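You operate a simulated robot arm through the tools that you are given. There is no shell and no other tool. Be economical: measure what you need, move in short steps, check, and stop when the job is done.

You run a simulated robot arm. Do the job below in one go: nothing can be reset, and whatever is moved stays where it is left.

## Task
Shake the sieve that the sieve card names till nothing more falls through.
Fine: Set it on the silver pan and clamp it to shake; spill nothing, free the clamp and put the sieve back.

It is judged by the outcome, as a careful person would: the job done as asked, and still so three seconds after it is handed in. It fails if anything else is knocked over, pushed out of place, dropped, spilled or broken.

## Robot
A 6-joint arm with a two-finger parallel gripper, fixed in place. Base frame: the origin is at the foot of the arm, x ahead of it, y to its left, z up; the work surface is at about z = 0. Units: mm, rad, N and s.
With the tool pointing down near the work surface it reaches from about 140 to 580 mm from the base axis. Its first joint turns from -1.152 to 1.152 rad. Payload 2.1 kg.
The tool frame sits at the grasp point between the pads (the TCP): z along the fingers, y along the line on which they close. The tips reach 30 mm beyond it. Largest opening 94 mm; finger width 28, thickness 10; the body of the gripper, 50 by 96 mm, starts 55 mm behind the TCP.
Orientation is told as [roll, pitch, yaw] about the base's x, y, z axes, in that order, counted from this pose: with the fingers straight down and closing along the base's y, the tool's x points along the base's -x, its y along +y and its z along -z.

## Interface
- The arm moves only by the tool play_rows. Its argument "targets" is one flat list of numbers, 7 for each row, row after row: the shift along the base's x, y, z in mm, then the turn, a rotation vector about the base's x, y, z in rad, then the closure, from 0 (fully open) to 1 (shut). In form: [x, y, z, rx, ry, rz, hand, x, y, z, rx, ry, rz, hand, ...]. A call has 1 to 20 rows; each row is the pose to reach, as a shift and turn from the pose commanded when the call began. Rows are played at 5 a second. More than 50 mm and 0.15 rad between two rows, or a gripper value outside its range, and nothing of the call is played. Where a pose cannot be reached the arm comes as near as it can. A force on the tool above 70 N (or 10 N above the force at the start of the call, whichever is more), or a blocked arm, ends the call early, and 0.2 s more pass. The fingers move at their own pace (about 72 mm/s each) and stop on an object; they squeeze with about 31 N. The grip force told is the motor's: it shows also when the fingers shut on nothing. Time passes only in rows, and 0.2 s behind the last, so rows that repeat a pose let the fingers close. It gives the time, the measured TCP pose, the force on the tool (base axes), the opening and the grip force at its end, in the units of the frame above (readings bear some noise).
- Cameras (640 x 400 px; columns grow to the right, rows downward): "scene" is fixed at [75.1, -390.1, 489.1]; the picture's right is [0.57, -0.82, 0.00], its down [-0.44, -0.30, -0.85] and it looks along [0.70, 0.48, -0.53] (base axes); focal length 214 px, centre (320, 200). "wrist" rides on the gripper at [-37, 0, -58] in the tool frame; the picture's right is [0.00, -1.00, 0.00], its down [0.97, 0.00, -0.24] and it looks along [0.24, 0.00, 0.97] (tool axes); focal length 218 px, centre (320, 200). There is no depth. A picture from a camera that has moved, and an enlarged one, comes with that camera's place and axes in the base frame and with its lens.
- capture(camera): a new picture of that camera. No time passes.
- enlarge(camera, box): a new picture of the part [left, top, right, bottom] of that camera's present view, enlarged. No time passes.
- close_job(): hands the job in; it is judged then, once.

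Work in short steps. Places have to be worked out from the pictures, the camera data and where the tool is seen: move nearer, look again, correct. Check each grasp and each placing, and mend what went wrong. You have 120 turns and 76 pictures in all, those below and enlarged ones among them. Open the gripper and draw the arm clear of the work before you hand the job in, unless the task says otherwise; then end with one line.

The tools are called by a JSON object that holds its "method" and its "body". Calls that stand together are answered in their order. play_rows: Moves the arm, as the interface text tells. Its arguments: {"type":"object","properties":{"targets":{"type":"array"}},"required":["targets"]} The other tools are called the same way: capture (camera) takes a picture; enlarge (camera, box) takes an enlarged picture of a part of a camera's view; close_job () hands the job in.

At the start:

```text
time_s: 0.0
eef_pos: [239.2, -156.4, 465.6]
orientation: [-0.001, 0.0, -0.001]
wrist_force: [-0.2, -0.3, 0.3]
gripper_width: 93.9
gripper_force: 0.1
```

scene: 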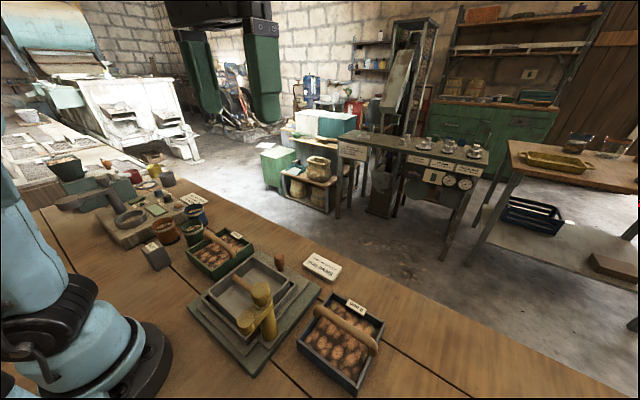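
wrist: 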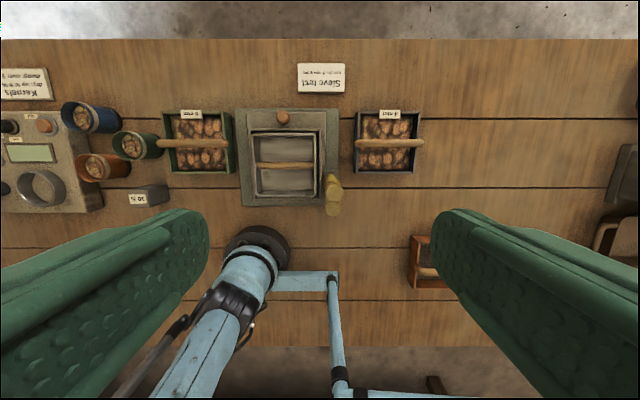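

The start pictures show two sieves with handles (green and blue), a silver pan with a clamp in the middle, and a card. I look closer at the card and the clamp.

{"method": "enlarge", "body": {"camera": "wrist", "box": [270, 50, 370, 112]}}

{"method": "enlarge", "body": {"camera": "wrist", "box": [150, 90, 440, 270]}}

{"method": "enlarge", "body": {"camera": "scene", "box": [170, 220, 410, 390]}}

```text
6.40 times, centred on (320, 81) of wrist
camera zoom: at [276.1, -156.4, 524.7], right [0.0, -1.0, 0.0], down [-0.97, 0.0, 0.24], along [-0.24, 0.0, -0.97], focal length 1397 px, centre (320, 962)
```

zoom: 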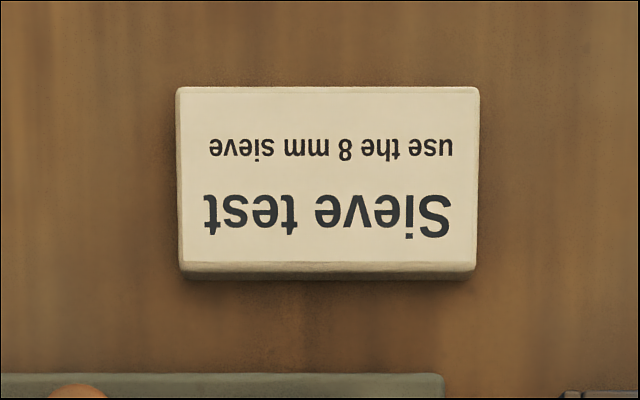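

```text
2.21 times, centred on (295, 180) of wrist
camera zoom: at [276.1, -156.4, 524.7], right [0.0, -1.0, 0.0], down [-0.97, 0.0, 0.24], along [-0.24, 0.0, -0.97], focal length 482 px, centre (375, 244)
```

zoom: 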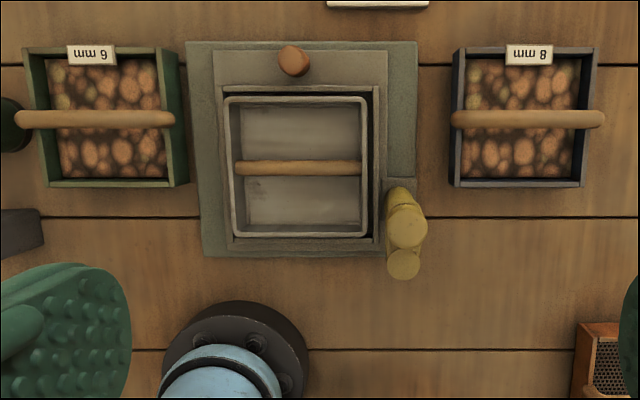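

```text
2.35 times, centred on (290, 305) of scene
camera zoom: at [75.1, -390.1, 489.1], right [0.57, -0.82, 0.0], down [-0.44, -0.3, -0.85], along [0.7, 0.48, -0.53], focal length 505 px, centre (391, -47)
```

zoom: 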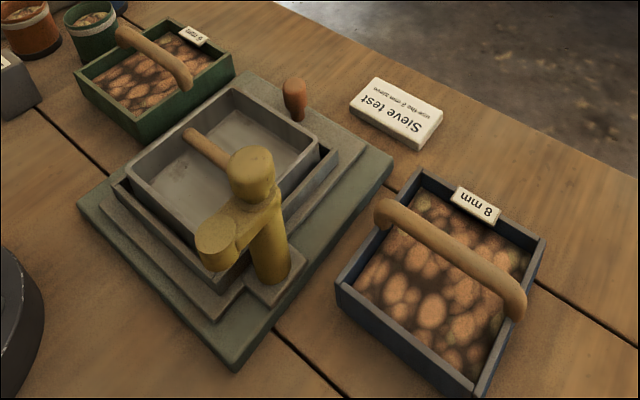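

The card asks for the 8 mm sieve, which is the blue one on the right. I need a better look at the pan, its bar and the clamp.

{"method": "enlarge", "body": {"camera": "scene", "box": [205, 245, 305, 308]}}

{"method": "play_rows", "body": {"targets": [0, 0, -40, 0, 0, 0, 0, -10, 0, -80, 0, 0, 0, 0, -20, 0, -120, 0, 0, 0, 0, -20, 0, -120, 0, 0, 0, 0]}}

{"method": "capture", "body": {"camera": "wrist"}}

```text
6.35 times, centred on (255, 276) of scene
camera zoom: at [75.1, -390.1, 489.1], right [0.57, -0.82, 0.0], down [-0.44, -0.3, -0.85], along [0.7, 0.48, -0.53], focal length 1362 px, centre (733, -286)
```

zoom: 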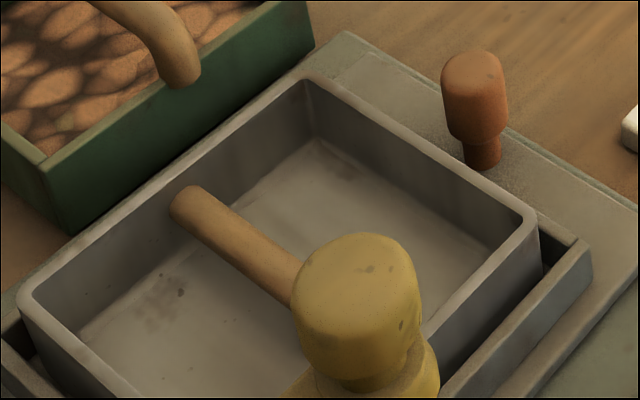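

```text
time_s: 1.0
eef_pos: [217.6, -157.4, 347.1]
orientation: [0.0, 0.0, 0.001]
wrist_force: [0.3, 1.0, 1.1]
gripper_width: 94.2
gripper_force: 0.1
```

```text
69 pictures are left
camera wrist: at [255.9, -157.1, 403.6], right [0.0, -1.0, 0.0], down [-0.97, 0.0, 0.24], along [-0.24, 0.0, -0.97], focal length 218 px, centre (320, 200)
```

wrist: 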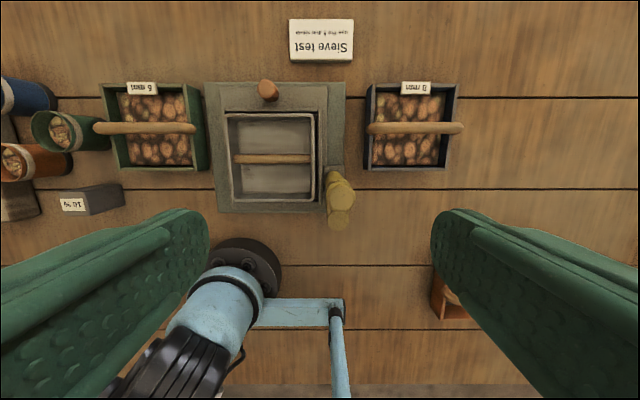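

The 8 mm sieve sits around x≈285, y≈-300. I shift to look straight down at the pan and clamp from nearer.

{"method": "play_rows", "body": {"targets": [0, 20, -35, 0, 0, 0, 0, 0, 40, -70, 0, 0, 0, 0, 0, 40, -100, 0, 0, 0, 0, 0, 40, -100, 0, 0, 0, 0]}}

{"method": "enlarge", "body": {"camera": "wrist", "box": [160, 20, 480, 220]}}

```text
time_s: 2.0
eef_pos: [217.7, -118.7, 247.3]
orientation: [0.0, 0.001, 0.001]
wrist_force: [0.7, -0.4, -0.2]
gripper_width: 93.9
gripper_force: 0.0
```

```text
2.00 times, centred on (320, 120) of wrist
camera zoom: at [256.0, -116.9, 304.4], right [0.0, -1.0, 0.0], down [-0.97, 0.0, 0.24], along [-0.24, 0.0, -0.97], focal length 436 px, centre (320, 360)
```

zoom: 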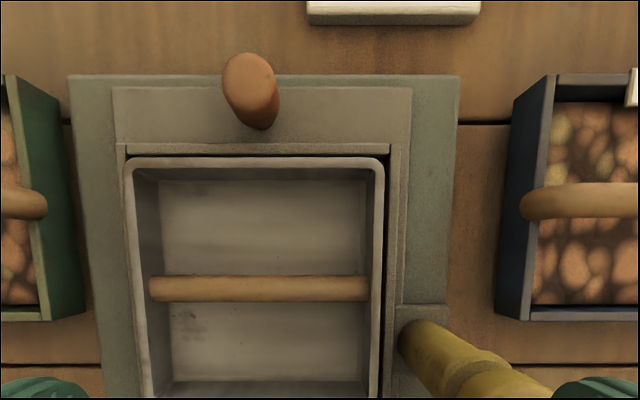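

Pan rim is about z≈60, centred near (236,-84), with the bar below the rim. Now I turn the hand -90° so that it can close across the sieve handle, and look over the sieve.

{"method": "play_rows", "body": {"targets": [6, -13, 5, 0, 0, -0.143, 0, 12, -26, 10, 0, 0, -0.286, 0, 18, -39, 15, 0, 0, -0.428, 0, 24, -52, 20, 0, 0, -0.571, 0, 30, -65, 20, 0, 0, -0.714, 0, 36, -78, 20, 0, 0, -0.857, 0, 42, -91, 20, 0, 0, -1.0, 0, 48, -104, 20, 0, 0, -1.142, 0, 54, -117, 20, 0, 0, -1.285, 0, 60, -130, 20, 0, 0, -1.428, 0, 67, -143, 20, 0, 0, -1.571, 0, 67, -143, 20, 0, 0, -1.571, 0]}}

{"method": "capture", "body": {"camera": "wrist"}}

```text
time_s: 4.6
eef_pos: [283.6, -261.3, 267.1]
orientation: [0.001, 0.0, -1.571]
wrist_force: [1.5, -0.7, 0.1]
gripper_width: 93.9
gripper_force: 0.1
```

```text
67 pictures are left
camera wrist: at [285.6, -296.7, 324.6], right [-1.0, 0.0, 0.0], down [0.0, 0.97, 0.24], along [0.0, 0.24, -0.97], focal length 218 px, centre (320, 200)
```

wrist: 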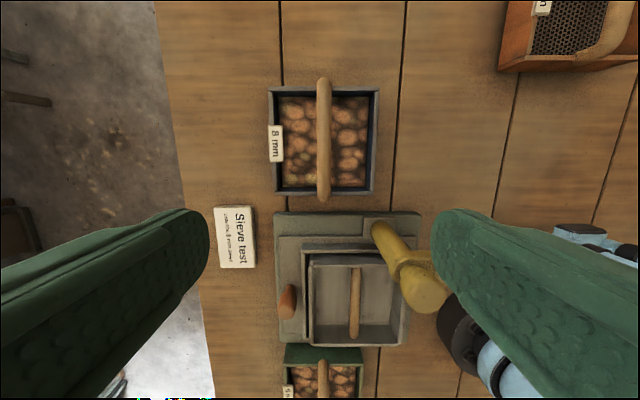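

The sieve is about (282,-300), with the handle along y at z≈76. I come down above the handle with the fingers part closed and check.

{"method": "play_rows", "body": {"targets": [0, -20, -40, 0, 0, 0, 0.3, -1, -38, -80, 0, 0, 0, 0.47, -1, -38, -120, 0, 0, 0, 0.47, -1, -38, -130, 0, 0, 0, 0.47, -1, -38, -130, 0, 0, 0, 0.47]}}

{"method": "capture", "body": {"camera": "wrist"}}

{"method": "capture", "body": {"camera": "scene"}}

```text
time_s: 5.8
eef_pos: [285.0, -298.6, 136.7]
orientation: [0.001, 0.002, -1.57]
wrist_force: [-0.4, 0.8, 0.3]
gripper_width: 49.8
gripper_force: 0.1
```

```text
66 pictures are left
camera wrist: at [285.4, -334.9, 194.3], right [-1.0, 0.0, 0.0], down [0.0, 0.97, 0.24], along [0.0, 0.24, -0.97], focal length 218 px, centre (320, 200)
```

wrist: 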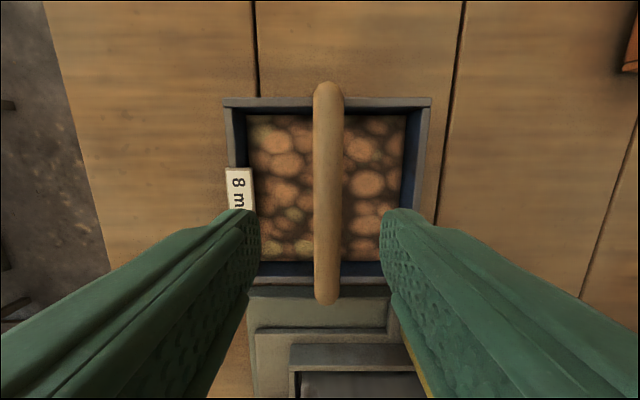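

```text
65 pictures are left
```

scene: 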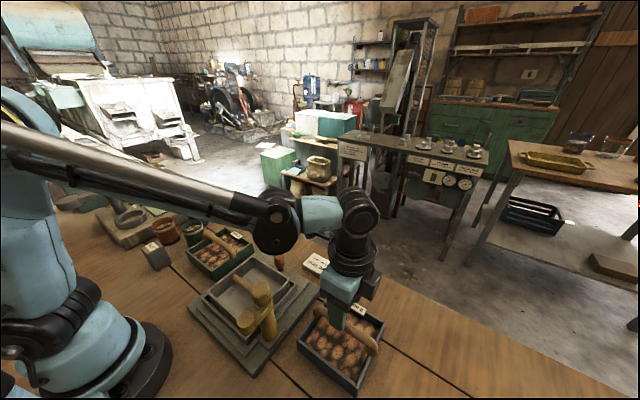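

The handle is at x≈281, mid y≈-301. I descend to z≈80 and close on it.

{"method": "play_rows", "body": {"targets": [-4, -2, -30, 0, 0, 0, 0.47, -4, -2, -57, 0, 0, 0, 0.47, -4, -2, -57, 0, 0, 0, 0.47, -4, -2, -57, 0, 0, 0, 1, -4, -2, -57, 0, 0, 0, 1, -4, -2, -57, 0, 0, 0, 1]}}

{"method": "enlarge", "body": {"camera": "scene", "box": [220, 240, 420, 400]}}

```text
time_s: 7.2
eef_pos: [279.0, -299.8, 79.5]
orientation: [0.0, 0.001, -1.572]
wrist_force: [-0.1, -0.2, 10.1]
gripper_width: 16.7
gripper_force: 31.0
```

```text
2.50 times, centred on (320, 320) of scene
camera zoom: at [75.1, -390.1, 489.2], right [0.57, -0.82, 0.0], down [-0.44, -0.3, -0.85], along [0.7, 0.48, -0.53], focal length 536 px, centre (320, -100)
```

zoom: 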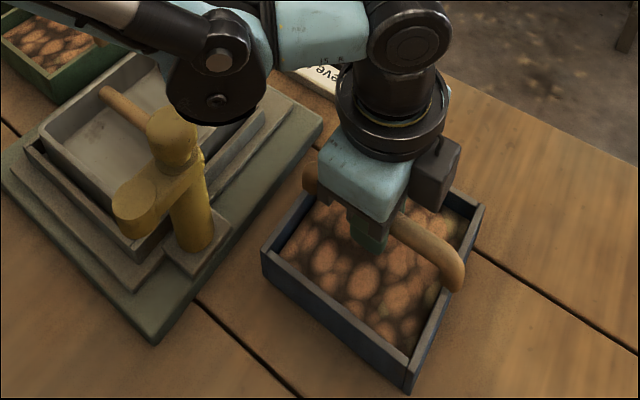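

The grip is firm (16.7 mm, handle between the pads). I lift gently and check.

{"method": "play_rows", "body": {"targets": [0, 0, 6, 0, 0, 0, 1, 0, 0, 15, 0, 0, 0, 1, 0, 0, 30, 0, 0, 0, 1, 0, 0, 50, 0, 0, 0, 1, 0, 0, 70, 0, 0, 0, 1, 0, 0, 80, 0, 0, 0, 1, 0, 0, 80, 0, 0, 0, 1]}}

{"method": "enlarge", "body": {"camera": "scene", "box": [180, 200, 420, 390]}}

```text
time_s: 8.8
eef_pos: [279.9, -300.7, 159.7]
orientation: [0.0, 0.002, -1.569]
wrist_force: [0.3, 0.1, -3.5]
gripper_width: 16.7
gripper_force: 30.8
```

```text
2.11 times, centred on (300, 295) of scene
camera zoom: at [75.2, -390.1, 489.1], right [0.57, -0.82, 0.0], down [-0.44, -0.3, -0.85], along [0.7, 0.48, -0.53], focal length 452 px, centre (362, 0)
```

zoom: 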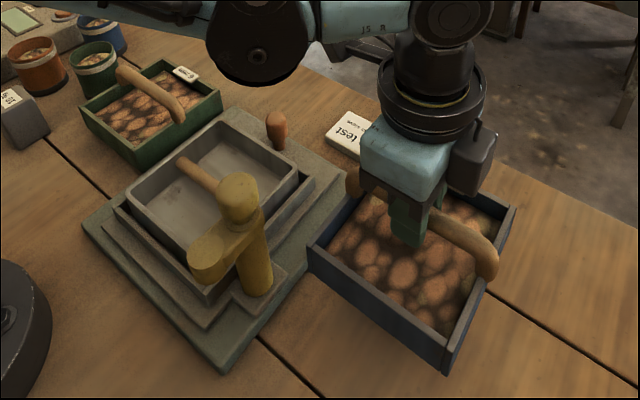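

The sieve hangs level. I raise it further, pass well behind the clamp post (x≈310), then come back over the pan.

{"method": "play_rows", "body": {"targets": [0, 0, 25, 0, 0, 0, 1, 10, 0, 50, 0, 0, 0, 1, 20, 0, 75, 0, 0, 0, 1, 30, 0, 90, 0, 0, 0, 1, 30, 25, 90, 0, 0, 0, 1, 30, 50, 90, 0, 0, 0, 1, 30, 75, 90, 0, 0, 0, 1, 30, 100, 90, 0, 0, 0, 1, 30, 125, 90, 0, 0, 0, 1, 30, 150, 90, 0, 0, 0, 1, 30, 175, 90, 0, 0, 0, 1, 30, 200, 90, 0, 0, 0, 1, 25, 216, 90, 0, 0, 0, 1, 5, 217, 90, 0, 0, 0, 1, -15, 217, 90, 0, 0, 0, 1, -35, 217, 90, 0, 0, 0, 1, -44, 217, 90, 0, 0, 0, 1, -44, 217, 90, 0, 0, 0, 1]}}

{"method": "capture", "body": {"camera": "wrist"}}

{"method": "enlarge", "body": {"camera": "scene", "box": [160, 180, 400, 370]}}

```text
time_s: 12.6
eef_pos: [235.1, -83.5, 250.0]
orientation: [0.0, -0.002, -1.571]
wrist_force: [-0.2, 1.1, -3.7]
gripper_width: 16.2
gripper_force: 30.6
```

```text
62 pictures are left
camera wrist: at [237.0, -119.7, 307.7], right [-1.0, 0.0, 0.0], down [0.0, 0.97, 0.24], along [0.0, 0.24, -0.97], focal length 218 px, centre (320, 200)
```

wrist: 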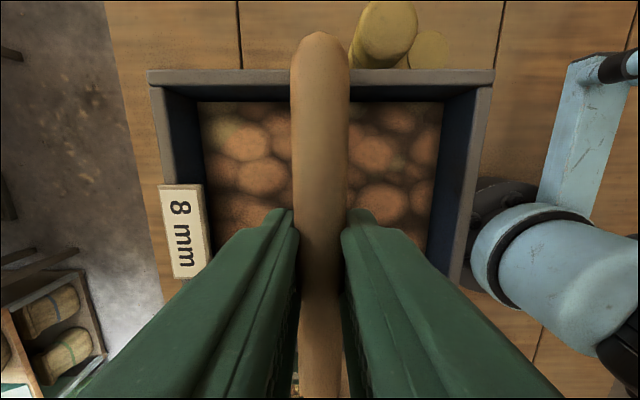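

```text
2.11 times, centred on (280, 275) of scene
camera zoom: at [75.1, -390.1, 489.1], right [0.57, -0.82, 0.0], down [-0.44, -0.3, -0.85], along [0.7, 0.48, -0.53], focal length 452 px, centre (404, 42)
```

zoom: 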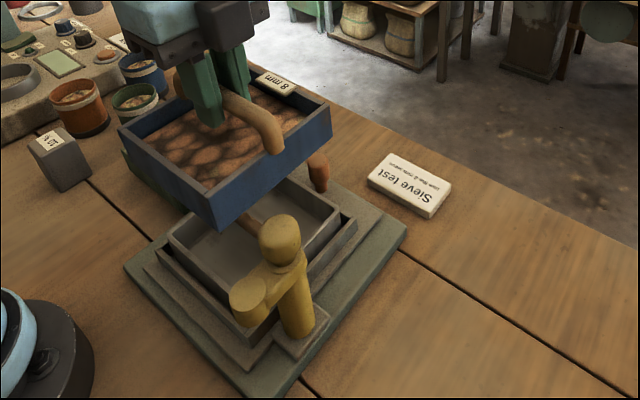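

Sieve centre ≈ (236,-84) matches the pan ≈ (235,-83). I lower part-way and check alignment.

{"method": "play_rows", "body": {"targets": [0, 0, -20, 0, 0, 0, 1, 0, 0, -45, 0, 0, 0, 1, 0, 0, -70, 0, 0, 0, 1, 0, 0, -85, 0, 0, 0, 1, 0, 0, -90, 0, 0, 0, 1, 0, 0, -90, 0, 0, 0, 1]}}

{"method": "enlarge", "body": {"camera": "scene", "box": [180, 220, 340, 340]}}

{"method": "capture", "body": {"camera": "wrist"}}

```text
time_s: 14.0
eef_pos: [236.3, -83.2, 160.6]
orientation: [0.001, -0.002, -1.57]
wrist_force: [-0.6, 0.1, -3.5]
gripper_width: 16.3
gripper_force: 31.3
```

```text
3.33 times, centred on (260, 280) of scene
camera zoom: at [75.2, -390.1, 489.1], right [0.57, -0.82, 0.0], down [-0.44, -0.3, -0.85], along [0.7, 0.48, -0.53], focal length 715 px, centre (520, -67)
```

zoom: 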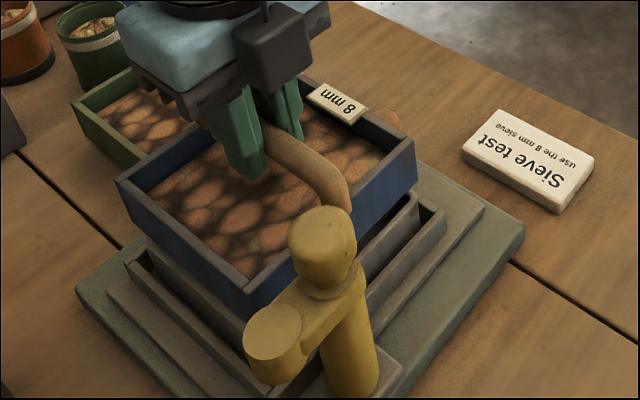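

```text
59 pictures are left
camera wrist: at [237.2, -119.6, 217.9], right [-1.0, 0.0, 0.0], down [0.0, 0.97, 0.24], along [0.0, 0.24, -0.97], focal length 218 px, centre (320, 200)
```

wrist: 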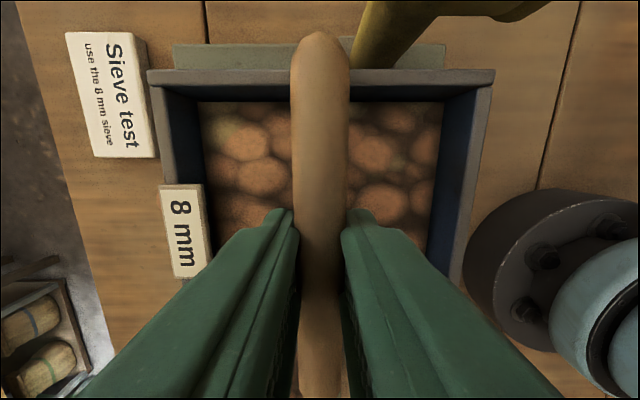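

Alignment looks good. I lower slowly and watch the contact force.

{"method": "play_rows", "body": {"targets": [-1, 0, -5, 0, 0, 0, 1, -1, 0, -10, 0, 0, 0, 1, -1, 0, -14, 0, 0, 0, 1, -1, 0, -14, 0, 0, 0, 1]}}

{"method": "enlarge", "body": {"camera": "scene", "box": [180, 220, 340, 340]}}

```text
time_s: 15.0
eef_pos: [234.7, -83.1, 146.2]
orientation: [0.001, -0.001, -1.571]
wrist_force: [-1.5, 0.3, 7.2]
gripper_width: 16.5
gripper_force: 30.9
```

```text
3.33 times, centred on (260, 280) of scene
camera zoom: at [75.1, -390.1, 489.2], right [0.57, -0.82, 0.0], down [-0.44, -0.3, -0.85], along [0.7, 0.48, -0.53], focal length 715 px, centre (520, -67)
```

zoom: 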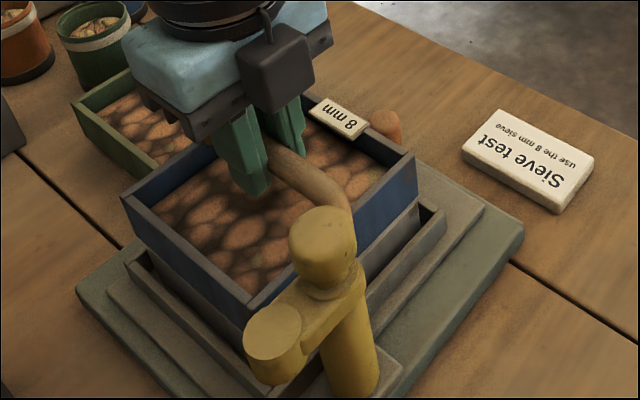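

Contact at z≈146 (7 N) and the sieve lies flush on the pan rim. I release and rise to inspect it.

{"method": "play_rows", "body": {"targets": [0, 0, 0, 0, 0, 0, 0.8, 0, 0, 0, 0, 0, 0, 0.5, 0, 0, 0, 0, 0, 0, 0.5, 0, 0, 25, 0, 0, 0, 0.5, 0, 0, 65, 0, 0, 0, 0.5, 0, 0, 110, 0, 0, 0, 0.5, 0, 0, 150, 0, 0, 0, 0.5, 0, 0, 150, 0, 0, 0, 0.5]}}

{"method": "capture", "body": {"camera": "wrist"}}

{"method": "enlarge", "body": {"camera": "scene", "box": [180, 220, 340, 340]}}

```text
time_s: 16.8
eef_pos: [236.0, -83.9, 296.3]
orientation: [0.0, 0.001, -1.57]
wrist_force: [-0.1, 0.1, 0.2]
gripper_width: 47.0
gripper_force: 0.1
```

```text
57 pictures are left
camera wrist: at [237.0, -119.4, 354.1], right [-1.0, 0.0, 0.0], down [0.0, 0.97, 0.24], along [0.0, 0.24, -0.97], focal length 218 px, centre (320, 200)
```

wrist: 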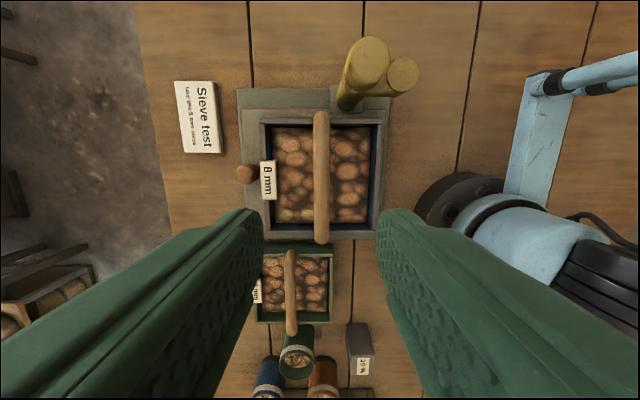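

```text
3.33 times, centred on (260, 280) of scene
camera zoom: at [75.1, -390.1, 489.1], right [0.57, -0.82, 0.0], down [-0.44, -0.3, -0.85], along [0.7, 0.48, -0.53], focal length 715 px, centre (520, -67)
```

zoom: 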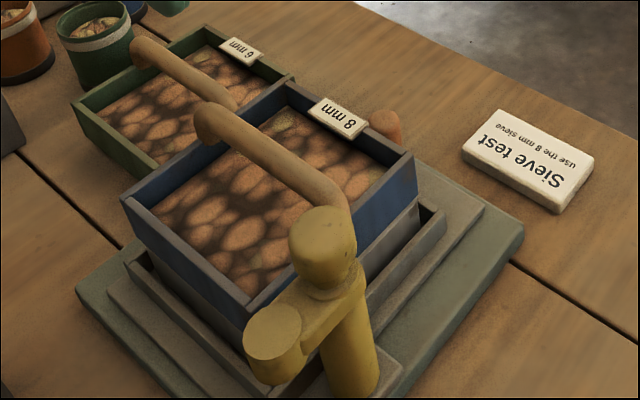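

The sieve sits squarely on the pan. The clamp: post cap ≈ (201,-182, top z≈175), arm end ≈ (164,-182, top z≈143), needing a swing from -x to +y over the sieve rim. I look closer.

{"method": "enlarge", "body": {"camera": "scene", "box": [225, 262, 289, 324]}}

{"method": "enlarge", "body": {"camera": "wrist", "box": [310, 20, 438, 130]}}

```text
6.45 times, centred on (257, 293) of scene
camera zoom: at [75.1, -390.1, 489.1], right [0.57, -0.82, 0.0], down [-0.44, -0.3, -0.85], along [0.7, 0.48, -0.53], focal length 1384 px, centre (726, -400)
```

zoom: 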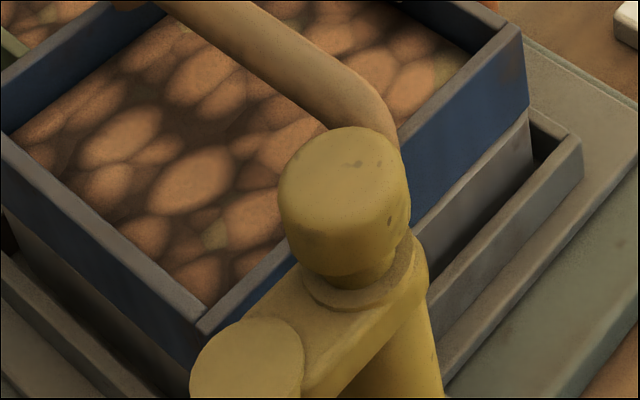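

```text
3.64 times, centred on (374, 75) of wrist
camera zoom: at [237.0, -119.4, 354.1], right [-1.0, 0.0, 0.0], down [0.0, 0.97, 0.24], along [0.0, 0.24, -0.97], focal length 794 px, centre (124, 654)
```

zoom: 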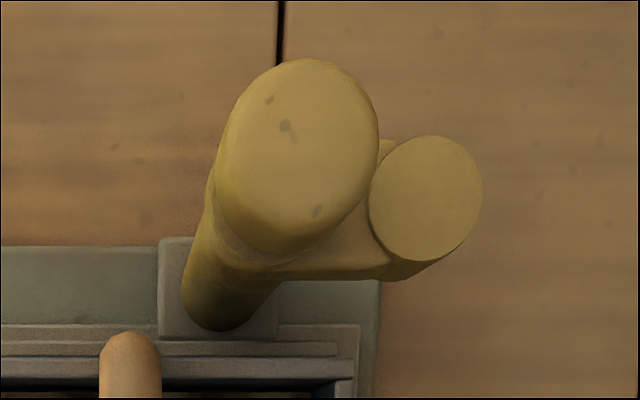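

The knob on top of the post appears to turn with the arm. I go above it with the hand turned back to yaw 0, so I can twist by -90°.

{"method": "play_rows", "body": {"targets": [-3, -9, 0, 0, 0, 0.143, 0.36, -6, -18, 0, 0, 0, 0.286, 0.36, -9, -27, 0, 0, 0, 0.428, 0.36, -12, -36, 0, 0, 0, 0.571, 0.36, -15, -45, 0, 0, 0, 0.714, 0.36, -18, -54, 0, 0, 0, 0.857, 0.36, -21, -63, 0, 0, 0, 1.0, 0.36, -24, -72, 0, 0, 0, 1.142, 0.36, -28, -81, 0, 0, 0, 1.285, 0.36, -32, -90, 0, 0, 0, 1.428, 0.36, -35, -97, -20, 0, 0, 1.571, 0.36, -35, -97, -50, 0, 0, 1.571, 0.36, -35, -97, -50, 0, 0, 1.571, 0.36]}}

{"method": "capture", "body": {"camera": "wrist"}}

{"method": "enlarge", "body": {"camera": "scene", "box": [180, 200, 340, 320]}}

```text
time_s: 19.6
eef_pos: [200.4, -180.6, 246.0]
orientation: [0.002, 0.0, 0.0]
wrist_force: [-0.6, 0.4, 0.5]
gripper_width: 59.9
gripper_force: 0.1
```

```text
53 pictures are left
camera wrist: at [238.5, -179.5, 303.2], right [0.0, -1.0, 0.0], down [-0.97, 0.0, 0.24], along [-0.24, 0.0, -0.97], focal length 218 px, centre (320, 200)
```

wrist: 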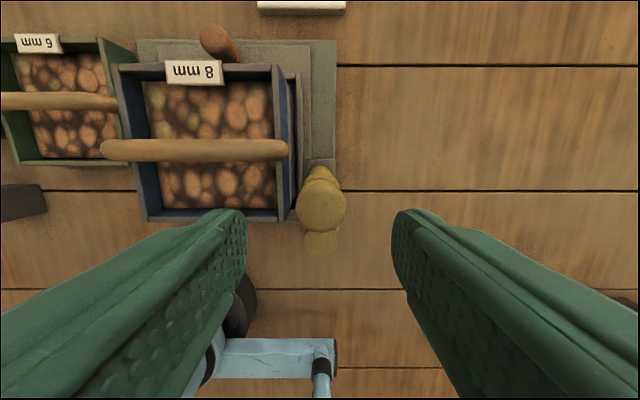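

```text
3.33 times, centred on (260, 260) of scene
camera zoom: at [75.1, -390.1, 489.1], right [0.57, -0.82, 0.0], down [-0.44, -0.3, -0.85], along [0.7, 0.48, -0.53], focal length 715 px, centre (520, 0)
```

zoom: 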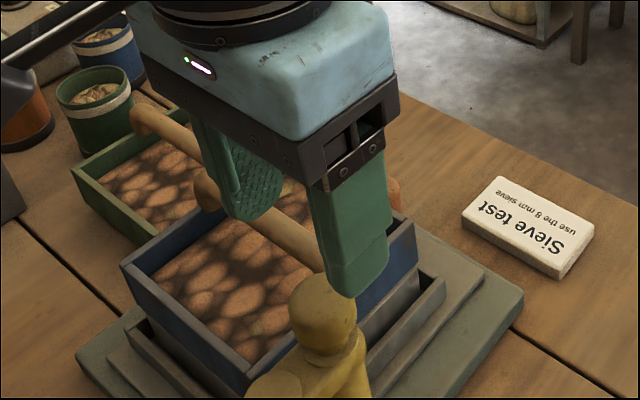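

The knob is centred at ≈(201.5,-180). I descend to z≈170 and close on it.

{"method": "play_rows", "body": {"targets": [1, 0, -30, 0, 0, 0, 0.36, 1, 0, -60, 0, 0, 0, 0.36, 1, 0, -76, 0, 0, 0, 0.36, 1, 0, -76, 0, 0, 0, 0.6, 1, 0, -76, 0, 0, 0, 1, 1, 0, -76, 0, 0, 0, 1, 1, 0, -76, 0, 0, 0, 1]}}

{"method": "enlarge", "body": {"camera": "scene", "box": [200, 240, 312, 324]}}

```text
time_s: 21.2
eef_pos: [199.7, -179.2, 171.0]
orientation: [0.0, 0.0, 0.0]
wrist_force: [1.4, -1.1, -12.2]
gripper_width: 31.4
gripper_force: 45.4
```

```text
4.76 times, centred on (256, 282) of scene
camera zoom: at [75.2, -390.1, 489.1], right [0.57, -0.82, 0.0], down [-0.44, -0.3, -0.85], along [0.7, 0.48, -0.53], focal length 1021 px, centre (625, -190)
```

zoom: 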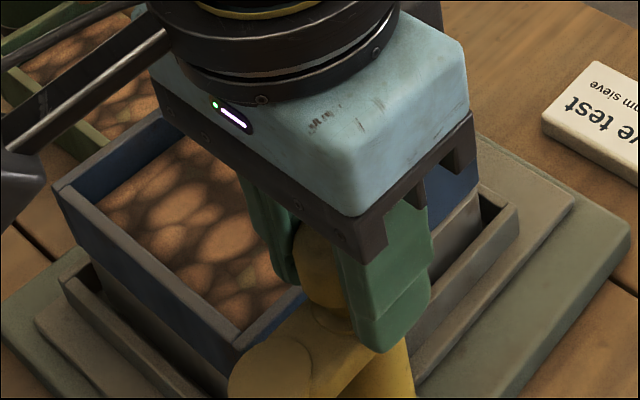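

The knob (31 mm) is held. I twist by a small amount towards the sieve (-z sense) and see if the arm follows.

{"method": "play_rows", "body": {"targets": [0, 0, 0, 0, 0, -0.1, 1, 0, 0, 0, 0, 0, -0.2, 1, 0, 0, 0, 0, 0, -0.3, 1, 0, 0, 0, 0, 0, -0.3, 1]}}

{"method": "enlarge", "body": {"camera": "scene", "box": [200, 240, 312, 324]}}

```text
time_s: 22.2
eef_pos: [201.3, -180.2, 169.2]
orientation: [0.0, 0.001, -0.302]
wrist_force: [-1.7, -0.8, -19.3]
gripper_width: 31.6
gripper_force: 44.9
```

```text
4.76 times, centred on (256, 282) of scene
camera zoom: at [75.2, -390.1, 489.1], right [0.57, -0.82, 0.0], down [-0.44, -0.3, -0.85], along [0.7, 0.48, -0.53], focal length 1021 px, centre (625, -190)
```

zoom: 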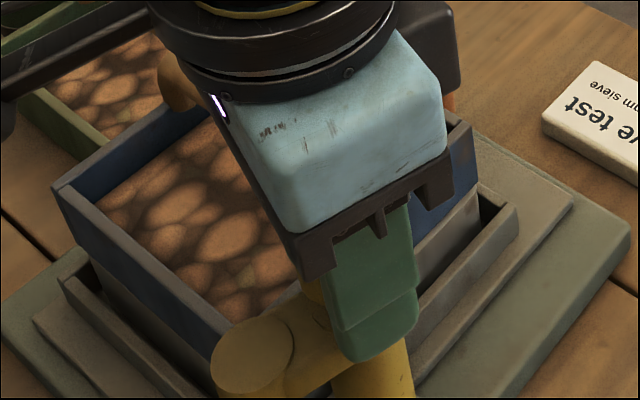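

The arm follows the knob. It is pulling the tool down slightly, so I continue turning with a slight downward allowance.

{"method": "play_rows", "body": {"targets": [0, 0, -1, 0, 0, -0.1, 1, 0, 0, -1, 0, 0, -0.2, 1, 0, 0, -2, 0, 0, -0.3, 1, 0, 0, -2, 0, 0, -0.4, 1, 0, 0, -2, 0, 0, -0.4, 1]}}

{"method": "enlarge", "body": {"camera": "scene", "box": [200, 240, 312, 324]}}

```text
time_s: 23.4
eef_pos: [200.0, -180.3, 168.4]
orientation: [-0.001, 0.0, -0.702]
wrist_force: [-13.7, -1.0, 42.8]
gripper_width: 32.0
gripper_force: 45.6
```

```text
4.76 times, centred on (256, 282) of scene
camera zoom: at [75.0, -390.0, 489.2], right [0.57, -0.82, 0.0], down [-0.44, -0.3, -0.85], along [0.7, 0.48, -0.53], focal length 1021 px, centre (625, -190)
```

zoom: 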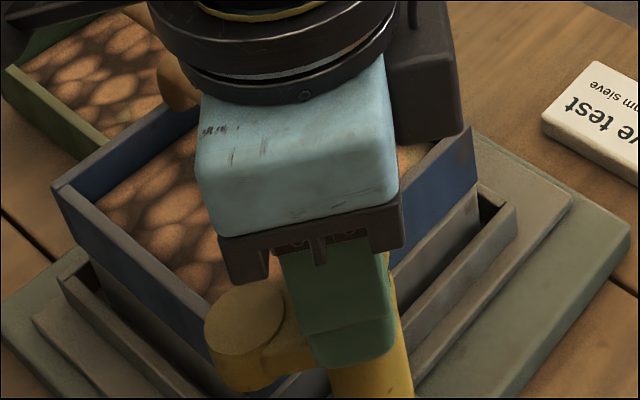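

Now it is being pushed up (43 N), so no descent is needed: I go back up 1.7 mm, ease x, and keep turning.

{"method": "play_rows", "body": {"targets": [-0.7, 0, 1.5, 0, 0, 0, 1, -0.7, 0, 1.7, 0, 0, -0.1, 1, -0.7, 0, 1.7, 0, 0, -0.2, 1, -0.7, 0, 1.7, 0, 0, -0.2, 1]}}

```text
time_s: 24.4
eef_pos: [200.0, -180.9, 167.6]
orientation: [0.002, -0.001, -0.902]
wrist_force: [9.1, 0.9, -43.8]
gripper_width: 31.6
gripper_force: 44.9
```

Stiffness is about 50 N/mm; I ease down 0.85 mm and x by +0.3, then continue.

{"method": "play_rows", "body": {"targets": [0.3, 0, -0.85, 0, 0, 0, 1, 0.3, 0, -0.9, 0, 0, -0.1, 1, 0.3, 0, -0.9, 0, 0, -0.2, 1, 0.3, 0, -0.9, 0, 0, -0.2, 1]}}

{"method": "enlarge", "body": {"camera": "scene", "box": [200, 240, 312, 324]}}

```text
time_s: 25.4
eef_pos: [199.5, -180.5, 170.1]
orientation: [-0.002, -0.001, -1.099]
wrist_force: [0.6, -1.5, -12.7]
gripper_width: 31.9
gripper_force: 45.1
```

```text
4.76 times, centred on (256, 282) of scene
camera zoom: at [75.2, -390.1, 489.1], right [0.57, -0.82, 0.0], down [-0.44, -0.3, -0.85], along [0.7, 0.48, -0.53], focal length 1021 px, centre (625, -190)
```

zoom: 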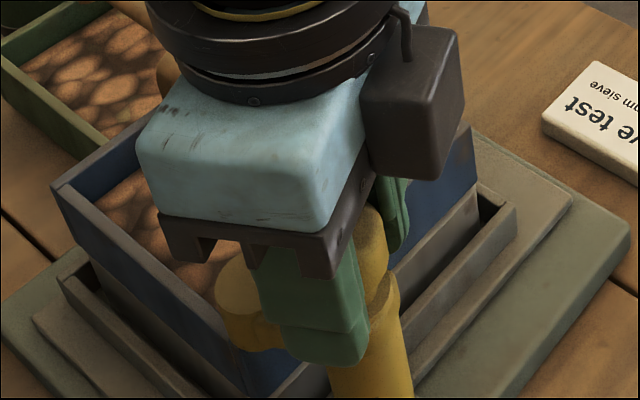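

Forces are calm. I continue turning the last part.

{"method": "play_rows", "body": {"targets": [0, 0, -0.2, 0, 0, -0.1, 1, 0, 0, -0.3, 0, 0, -0.2, 1, 0, 0, -0.3, 0, 0, -0.3, 1, 0, 0, -0.3, 0, 0, -0.3, 1]}}

{"method": "enlarge", "body": {"camera": "scene", "box": [200, 240, 312, 324]}}

{"method": "capture", "body": {"camera": "wrist"}}

```text
time_s: 26.4
eef_pos: [200.1, -180.2, 168.5]
orientation: [-0.001, 0.0, -1.401]
wrist_force: [-13.2, 0.4, 22.9]
gripper_width: 31.7
gripper_force: 45.0
```

```text
4.76 times, centred on (256, 282) of scene
camera zoom: at [75.1, -390.1, 489.2], right [0.57, -0.82, 0.0], down [-0.44, -0.3, -0.85], along [0.7, 0.48, -0.53], focal length 1021 px, centre (625, -190)
```

zoom: 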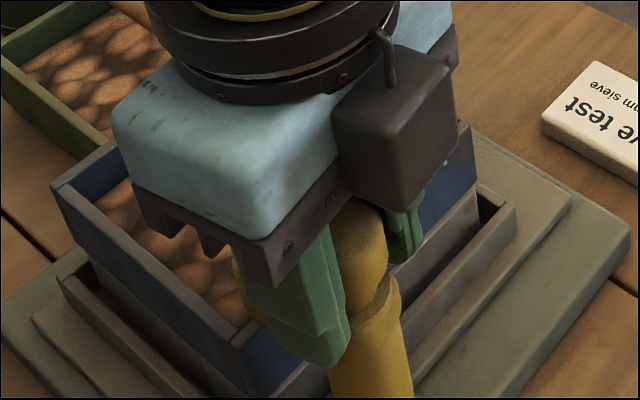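

```text
46 pictures are left
camera wrist: at [207.6, -216.0, 226.7], right [-0.99, -0.17, 0.0], down [-0.16, 0.96, 0.24], along [-0.04, 0.24, -0.97], focal length 218 px, centre (320, 200)
```

wrist: 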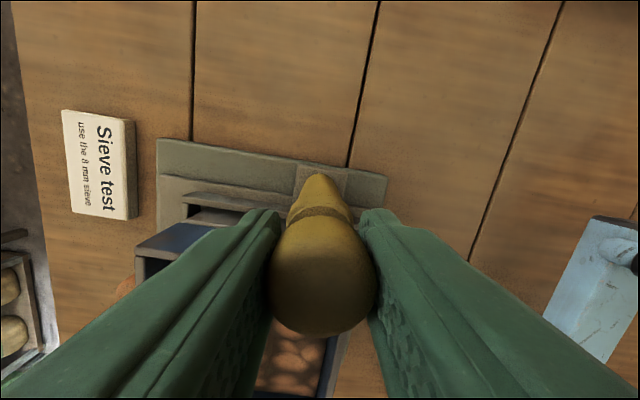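

Arm is almost across the rim. I make the last 0.17 rad and read the forces.

{"method": "play_rows", "body": {"targets": [-0.2, 0, 0.4, 0, 0, -0.08, 1, -0.2, 0, 0.4, 0, 0, -0.17, 1, -0.2, 0, 0.4, 0, 0, -0.17, 1]}}

{"method": "play_rows", "body": {"targets": [0, 0, 0, 0, 0, 0, 0.7, 0, 0, 0, 0, 0, 0, 0.36, 0, 0, 0, 0, 0, 0, 0.36, 0, 0, 40, 0, 0, 0, 0.36, 0, 0, 80, 0, 0, 0, 0.36, 0, 0, 120, 0, 0, 0, 0.36, 0, 0, 120, 0, 0, 0, 0.36]}}

{"method": "enlarge", "body": {"camera": "scene", "box": [180, 220, 340, 340]}}

{"method": "capture", "body": {"camera": "wrist"}}

```text
time_s: 27.2
eef_pos: [199.9, -181.0, 168.8]
orientation: [-0.001, 0.0, -1.569]
wrist_force: [-20.2, 1.6, 18.4]
gripper_width: 31.8
gripper_force: 45.1
```

```text
time_s: 28.8
eef_pos: [200.7, -180.5, 289.0]
orientation: [0.002, 0.001, -1.572]
wrist_force: [-0.7, -0.6, 0.0]
gripper_width: 60.3
gripper_force: 0.1
```

```text
3.33 times, centred on (260, 280) of scene
camera zoom: at [75.1, -390.1, 489.1], right [0.57, -0.82, 0.0], down [-0.44, -0.3, -0.85], along [0.7, 0.48, -0.53], focal length 715 px, centre (520, -67)
```

zoom: 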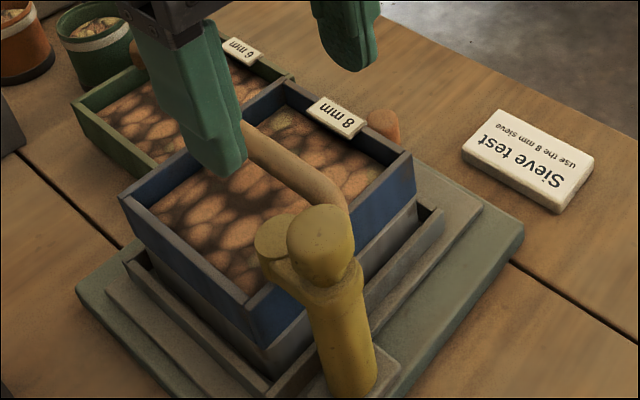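

```text
44 pictures are left
camera wrist: at [201.8, -216.2, 346.6], right [-1.0, 0.0, 0.0], down [0.0, 0.97, 0.24], along [0.0, 0.24, -0.97], focal length 218 px, centre (320, 200)
```

wrist: 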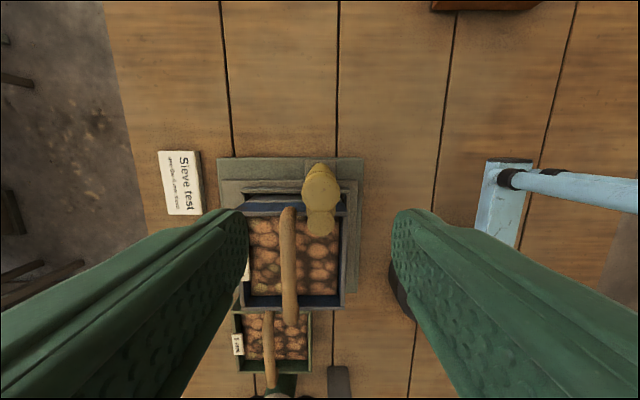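

The clamp arm now lies over the sieve rim. Next the orange shake knob, ≈ (328,-87, top z≈86). I go above it with yaw 0.

{"method": "play_rows", "body": {"targets": [12, 8, 0, 0, 0, 0.143, 0.4, 24, 17, 0, 0, 0, 0.286, 0.4, 36, 26, 0, 0, 0, 0.428, 0.4, 48, 34, 0, 0, 0, 0.571, 0.4, 60, 43, 0, 0, 0, 0.714, 0.4, 72, 51, 0, 0, 0, 0.857, 0.4, 84, 60, 0, 0, 0, 1.0, 0.4, 96, 68, 0, 0, 0, 1.142, 0.4, 108, 77, 0, 0, 0, 1.285, 0.4, 120, 86, 0, 0, 0, 1.428, 0.4, 130, 93, -30, 0, 0, 1.571, 0.4, 130, 93, -70, 0, 0, 1.571, 0.4, 130, 93, -100, 0, 0, 1.571, 0.4, 130, 93, -100, 0, 0, 1.571, 0.4]}}

{"method": "capture", "body": {"camera": "wrist"}}

{"method": "enlarge", "body": {"camera": "scene", "box": [180, 200, 340, 320]}}

```text
time_s: 31.8
eef_pos: [330.3, -87.4, 187.3]
orientation: [0.001, 0.0, -0.001]
wrist_force: [-0.7, 0.5, 0.2]
gripper_width: 56.3
gripper_force: 0.1
```

```text
43 pictures are left
camera wrist: at [368.5, -86.4, 245.8], right [0.0, -1.0, 0.0], down [-0.97, 0.0, 0.24], along [-0.24, 0.0, -0.97], focal length 218 px, centre (320, 200)
```

wrist: 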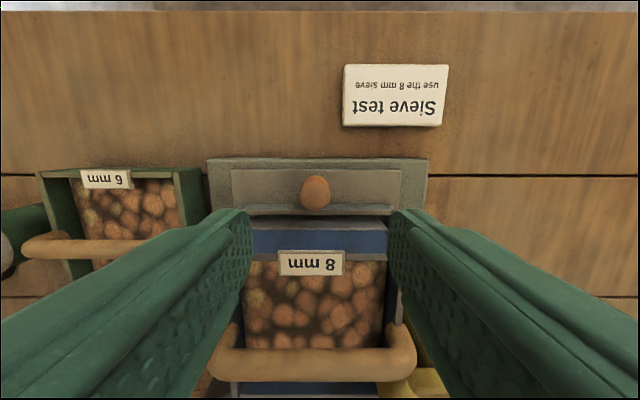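

```text
3.33 times, centred on (260, 260) of scene
camera zoom: at [75.1, -390.1, 489.1], right [0.57, -0.82, 0.0], down [-0.44, -0.3, -0.85], along [0.7, 0.48, -0.53], focal length 715 px, centre (520, 0)
```

zoom: 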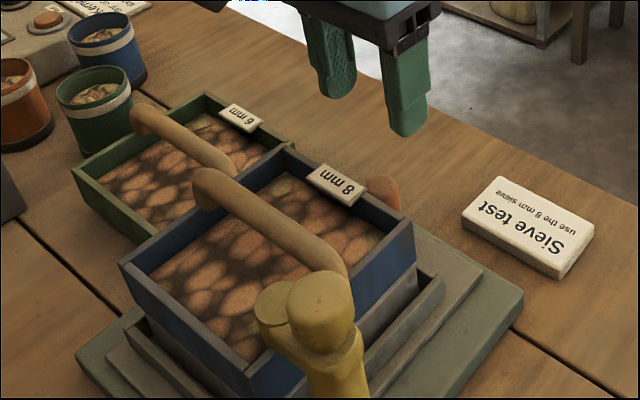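

The knob is near (332,-84). I come down in two steps and close on it.

{"method": "play_rows", "body": {"targets": [2, 3, -40, 0, 0, 0, 0.4, 2, 3, -75, 0, 0, 0, 0.4, 2, 3, -75, 0, 0, 0, 0.4]}}

{"method": "capture", "body": {"camera": "wrist"}}

{"method": "enlarge", "body": {"camera": "scene", "box": [200, 180, 360, 300]}}

```text
time_s: 32.6
eef_pos: [333.8, -85.1, 114.1]
orientation: [0.0, 0.0, 0.0]
wrist_force: [-0.7, -0.4, 0.1]
gripper_width: 56.3
gripper_force: 0.0
```

```text
41 pictures are left
camera wrist: at [370.9, -83.4, 171.4], right [0.0, -1.0, 0.0], down [-0.97, 0.0, 0.24], along [-0.24, 0.0, -0.97], focal length 218 px, centre (320, 200)
```

wrist: 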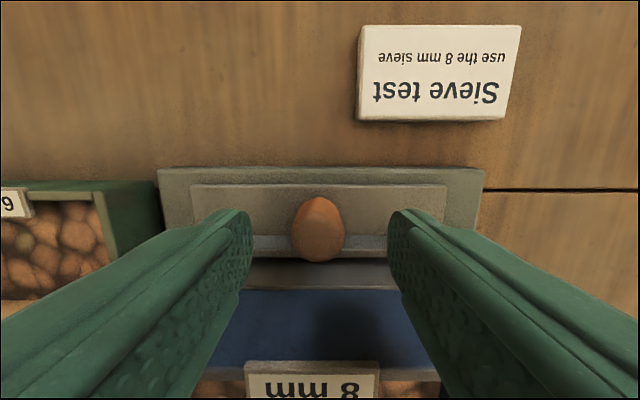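

```text
3.33 times, centred on (280, 240) of scene
camera zoom: at [75.1, -390.1, 489.1], right [0.57, -0.82, 0.0], down [-0.44, -0.3, -0.85], along [0.7, 0.48, -0.53], focal length 715 px, centre (453, 67)
```

zoom: 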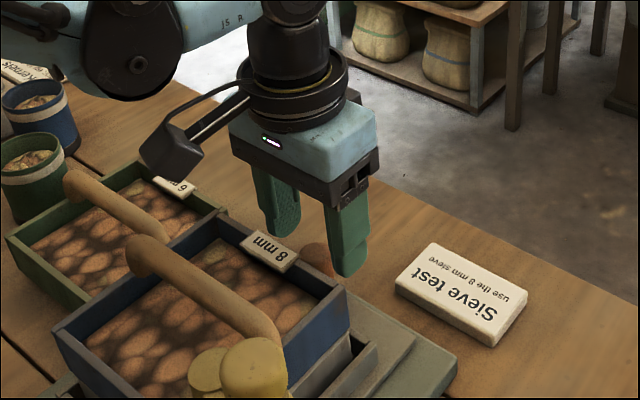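

Before going lower I want to identify the black box seen left of the gripper, in case it comes near the sieve handle.

{"method": "enlarge", "body": {"camera": "scene", "box": [190, 160, 310, 250]}}

{"method": "capture", "body": {"camera": "scene"}}

```text
4.44 times, centred on (250, 205) of scene
camera zoom: at [75.1, -390.1, 489.1], right [0.57, -0.82, 0.0], down [-0.44, -0.3, -0.85], along [0.7, 0.48, -0.53], focal length 953 px, centre (631, 178)
```

zoom: 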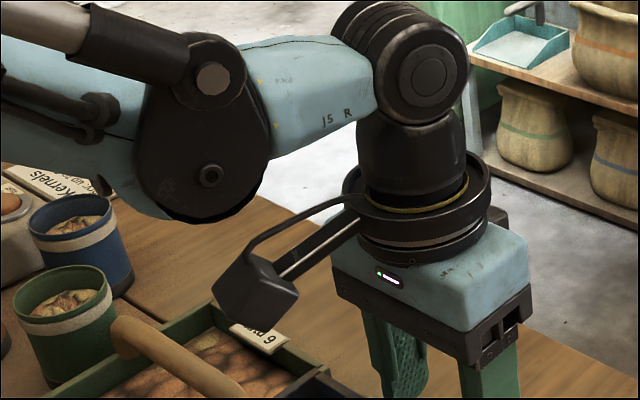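

```text
38 pictures are left
```

scene: 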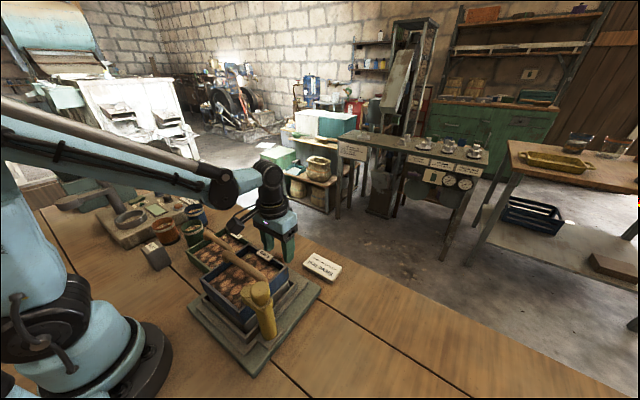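

The box hangs about 100 mm above TCP level, so it stays ~25 mm over the sieve handle. I go down to z≈80 first and look.

{"method": "play_rows", "body": {"targets": [-1, 0, -15, 0, 0, 0, 0.4, -1, 0, -33, 0, 0, 0, 0.4, -1, 0, -33, 0, 0, 0, 0.4]}}

{"method": "enlarge", "body": {"camera": "scene", "box": [190, 190, 330, 295]}}

```text
time_s: 33.4
eef_pos: [330.9, -85.1, 79.6]
orientation: [-0.001, 0.001, 0.002]
wrist_force: [0.4, -0.5, -1.4]
gripper_width: 56.3
gripper_force: 0.1
```

```text
3.81 times, centred on (260, 242) of scene
camera zoom: at [75.1, -390.1, 489.1], right [0.57, -0.82, 0.0], down [-0.44, -0.3, -0.85], along [0.7, 0.48, -0.53], focal length 817 px, centre (549, 38)
```

zoom: 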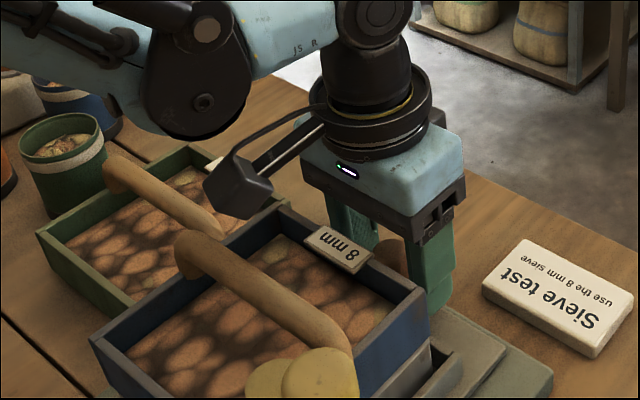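

Clear on all sides and the pads straddle the knob. I close here.

{"method": "play_rows", "body": {"targets": [0, 0, -2, 0, 0, 0, 0.6, 0, 0, -2, 0, 0, 0, 1, 0, 0, -2, 0, 0, 0, 1, 0, 0, -2, 0, 0, 0, 1]}}

```text
time_s: 34.4
eef_pos: [331.8, -84.8, 78.6]
orientation: [0.001, 0.0, -0.001]
wrist_force: [-1.5, -1.5, 2.0]
gripper_width: 24.6
gripper_force: 44.9
```

The knob is held (24.6 mm). I try a small push along y, the direction with free travel on the base.

{"method": "play_rows", "body": {"targets": [0, 2, 0, 0, 0, 0, 1, 0, 4, 0, 0, 0, 0, 1, 0, 6, 0, 0, 0, 0, 1, 0, 6, 0, 0, 0, 0, 1]}}

{"method": "enlarge", "body": {"camera": "scene", "box": [180, 220, 340, 340]}}

```text
time_s: 35.4
eef_pos: [331.8, -78.1, 78.9]
orientation: [0.0, -0.001, 0.002]
wrist_force: [-3.4, -0.1, 23.0]
gripper_width: 24.7
gripper_force: 44.7
```

```text
3.33 times, centred on (260, 280) of scene
camera zoom: at [75.1, -390.1, 489.2], right [0.57, -0.82, 0.0], down [-0.44, -0.3, -0.85], along [0.7, 0.48, -0.53], focal length 715 px, centre (520, -67)
```

zoom: 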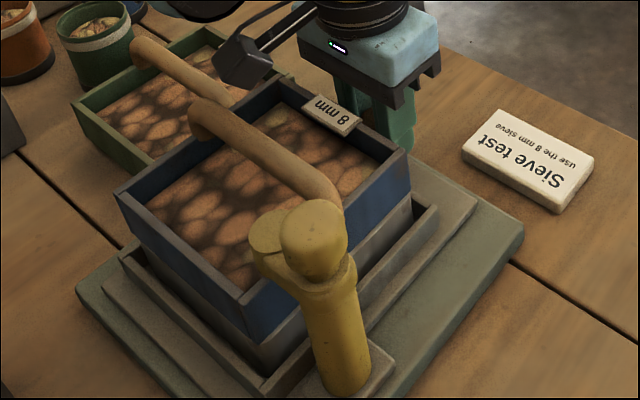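

The tray with the sieve, pan and clamp slides freely along y. I shake moderately, ±9 mm about the centre, ending at the centre.

{"method": "play_rows", "body": {"targets": [0, -6, 0.4, 0, 0, 0, 1, 0, -14, 0.4, 0, 0, 0, 1, 0, -6, 0.4, 0, 0, 0, 1, 0, 3, 0.4, 0, 0, 0, 1, 0, -6, 0.4, 0, 0, 0, 1, 0, -15, 0.4, 0, 0, 0, 1, 0, 3, 0.4, 0, 0, 0, 1, 0, -15, 0.4, 0, 0, 0, 1, 0, 3, 0.4, 0, 0, 0, 1, 0, -15, 0.4, 0, 0, 0, 1, 0, 3, 0.4, 0, 0, 0, 1, 0, -15, 0.4, 0, 0, 0, 1, 0, 3, 0.4, 0, 0, 0, 1, 0, -15, 0.4, 0, 0, 0, 1, 0, 3, 0.4, 0, 0, 0, 1, 0, -15, 0.4, 0, 0, 0, 1, 0, 3, 0.4, 0, 0, 0, 1, 0, -6, 0.4, 0, 0, 0, 1, 0, -6, 0.4, 0, 0, 0, 1]}}

{"method": "enlarge", "body": {"camera": "scene", "box": [180, 220, 340, 340]}}

```text
time_s: 39.4
eef_pos: [330.2, -83.8, 79.0]
orientation: [0.001, 0.0, 0.002]
wrist_force: [1.7, -0.3, -18.7]
gripper_width: 24.5
gripper_force: 44.6
```

```text
3.33 times, centred on (260, 280) of scene
camera zoom: at [75.2, -390.1, 489.1], right [0.57, -0.82, 0.0], down [-0.44, -0.3, -0.85], along [0.7, 0.48, -0.53], focal length 715 px, centre (520, -67)
```

zoom: 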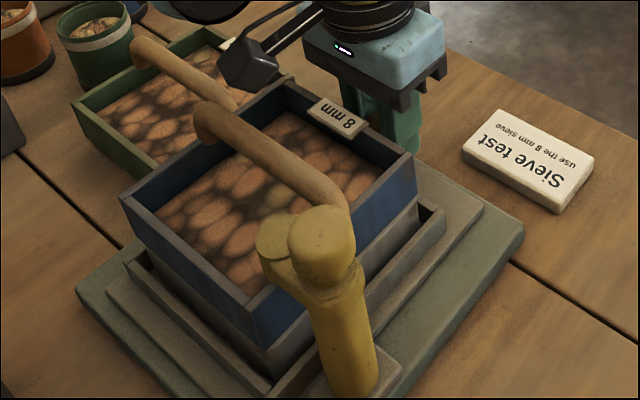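

The sieve stayed clamped and the bed seems a little lower, nothing spilled. I continue shaking the same way.

{"method": "play_rows", "body": {"targets": [0, 9, -0.3, 0, 0, 0, 1, 0, -10, -0.3, 0, 0, 0, 1, 0, 10, -0.3, 0, 0, 0, 1, 0, -10, -0.3, 0, 0, 0, 1, 0, 10, -0.3, 0, 0, 0, 1, 0, -10, -0.3, 0, 0, 0, 1, 0, 10, -0.3, 0, 0, 0, 1, 0, -10, -0.3, 0, 0, 0, 1, 0, 10, -0.3, 0, 0, 0, 1, 0, -10, -0.3, 0, 0, 0, 1, 0, 10, -0.3, 0, 0, 0, 1, 0, -10, -0.3, 0, 0, 0, 1, 0, 10, -0.3, 0, 0, 0, 1, 0, -10, -0.3, 0, 0, 0, 1, 0, 10, -0.3, 0, 0, 0, 1, 0, -10, -0.3, 0, 0, 0, 1, 0, 10, -0.3, 0, 0, 0, 1, 0, -10, -0.3, 0, 0, 0, 1, 0, 0, -0.3, 0, 0, 0, 1, 0, 0, -0.3, 0, 0, 0, 1]}}

{"method": "enlarge", "body": {"camera": "scene", "box": [180, 220, 340, 340]}}

```text
time_s: 43.6
eef_pos: [331.9, -83.7, 79.0]
orientation: [0.0, 0.001, -0.001]
wrist_force: [6.0, -1.1, -7.9]
gripper_width: 24.7
gripper_force: 44.4
```

```text
3.33 times, centred on (260, 280) of scene
camera zoom: at [75.2, -390.1, 489.1], right [0.57, -0.82, 0.0], down [-0.44, -0.3, -0.85], along [0.7, 0.48, -0.53], focal length 715 px, centre (520, -67)
```

zoom: 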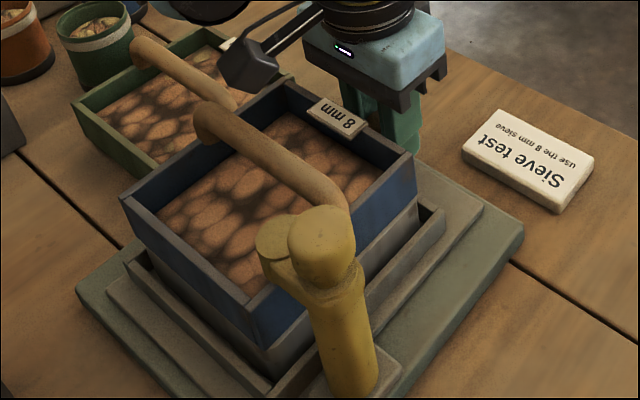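

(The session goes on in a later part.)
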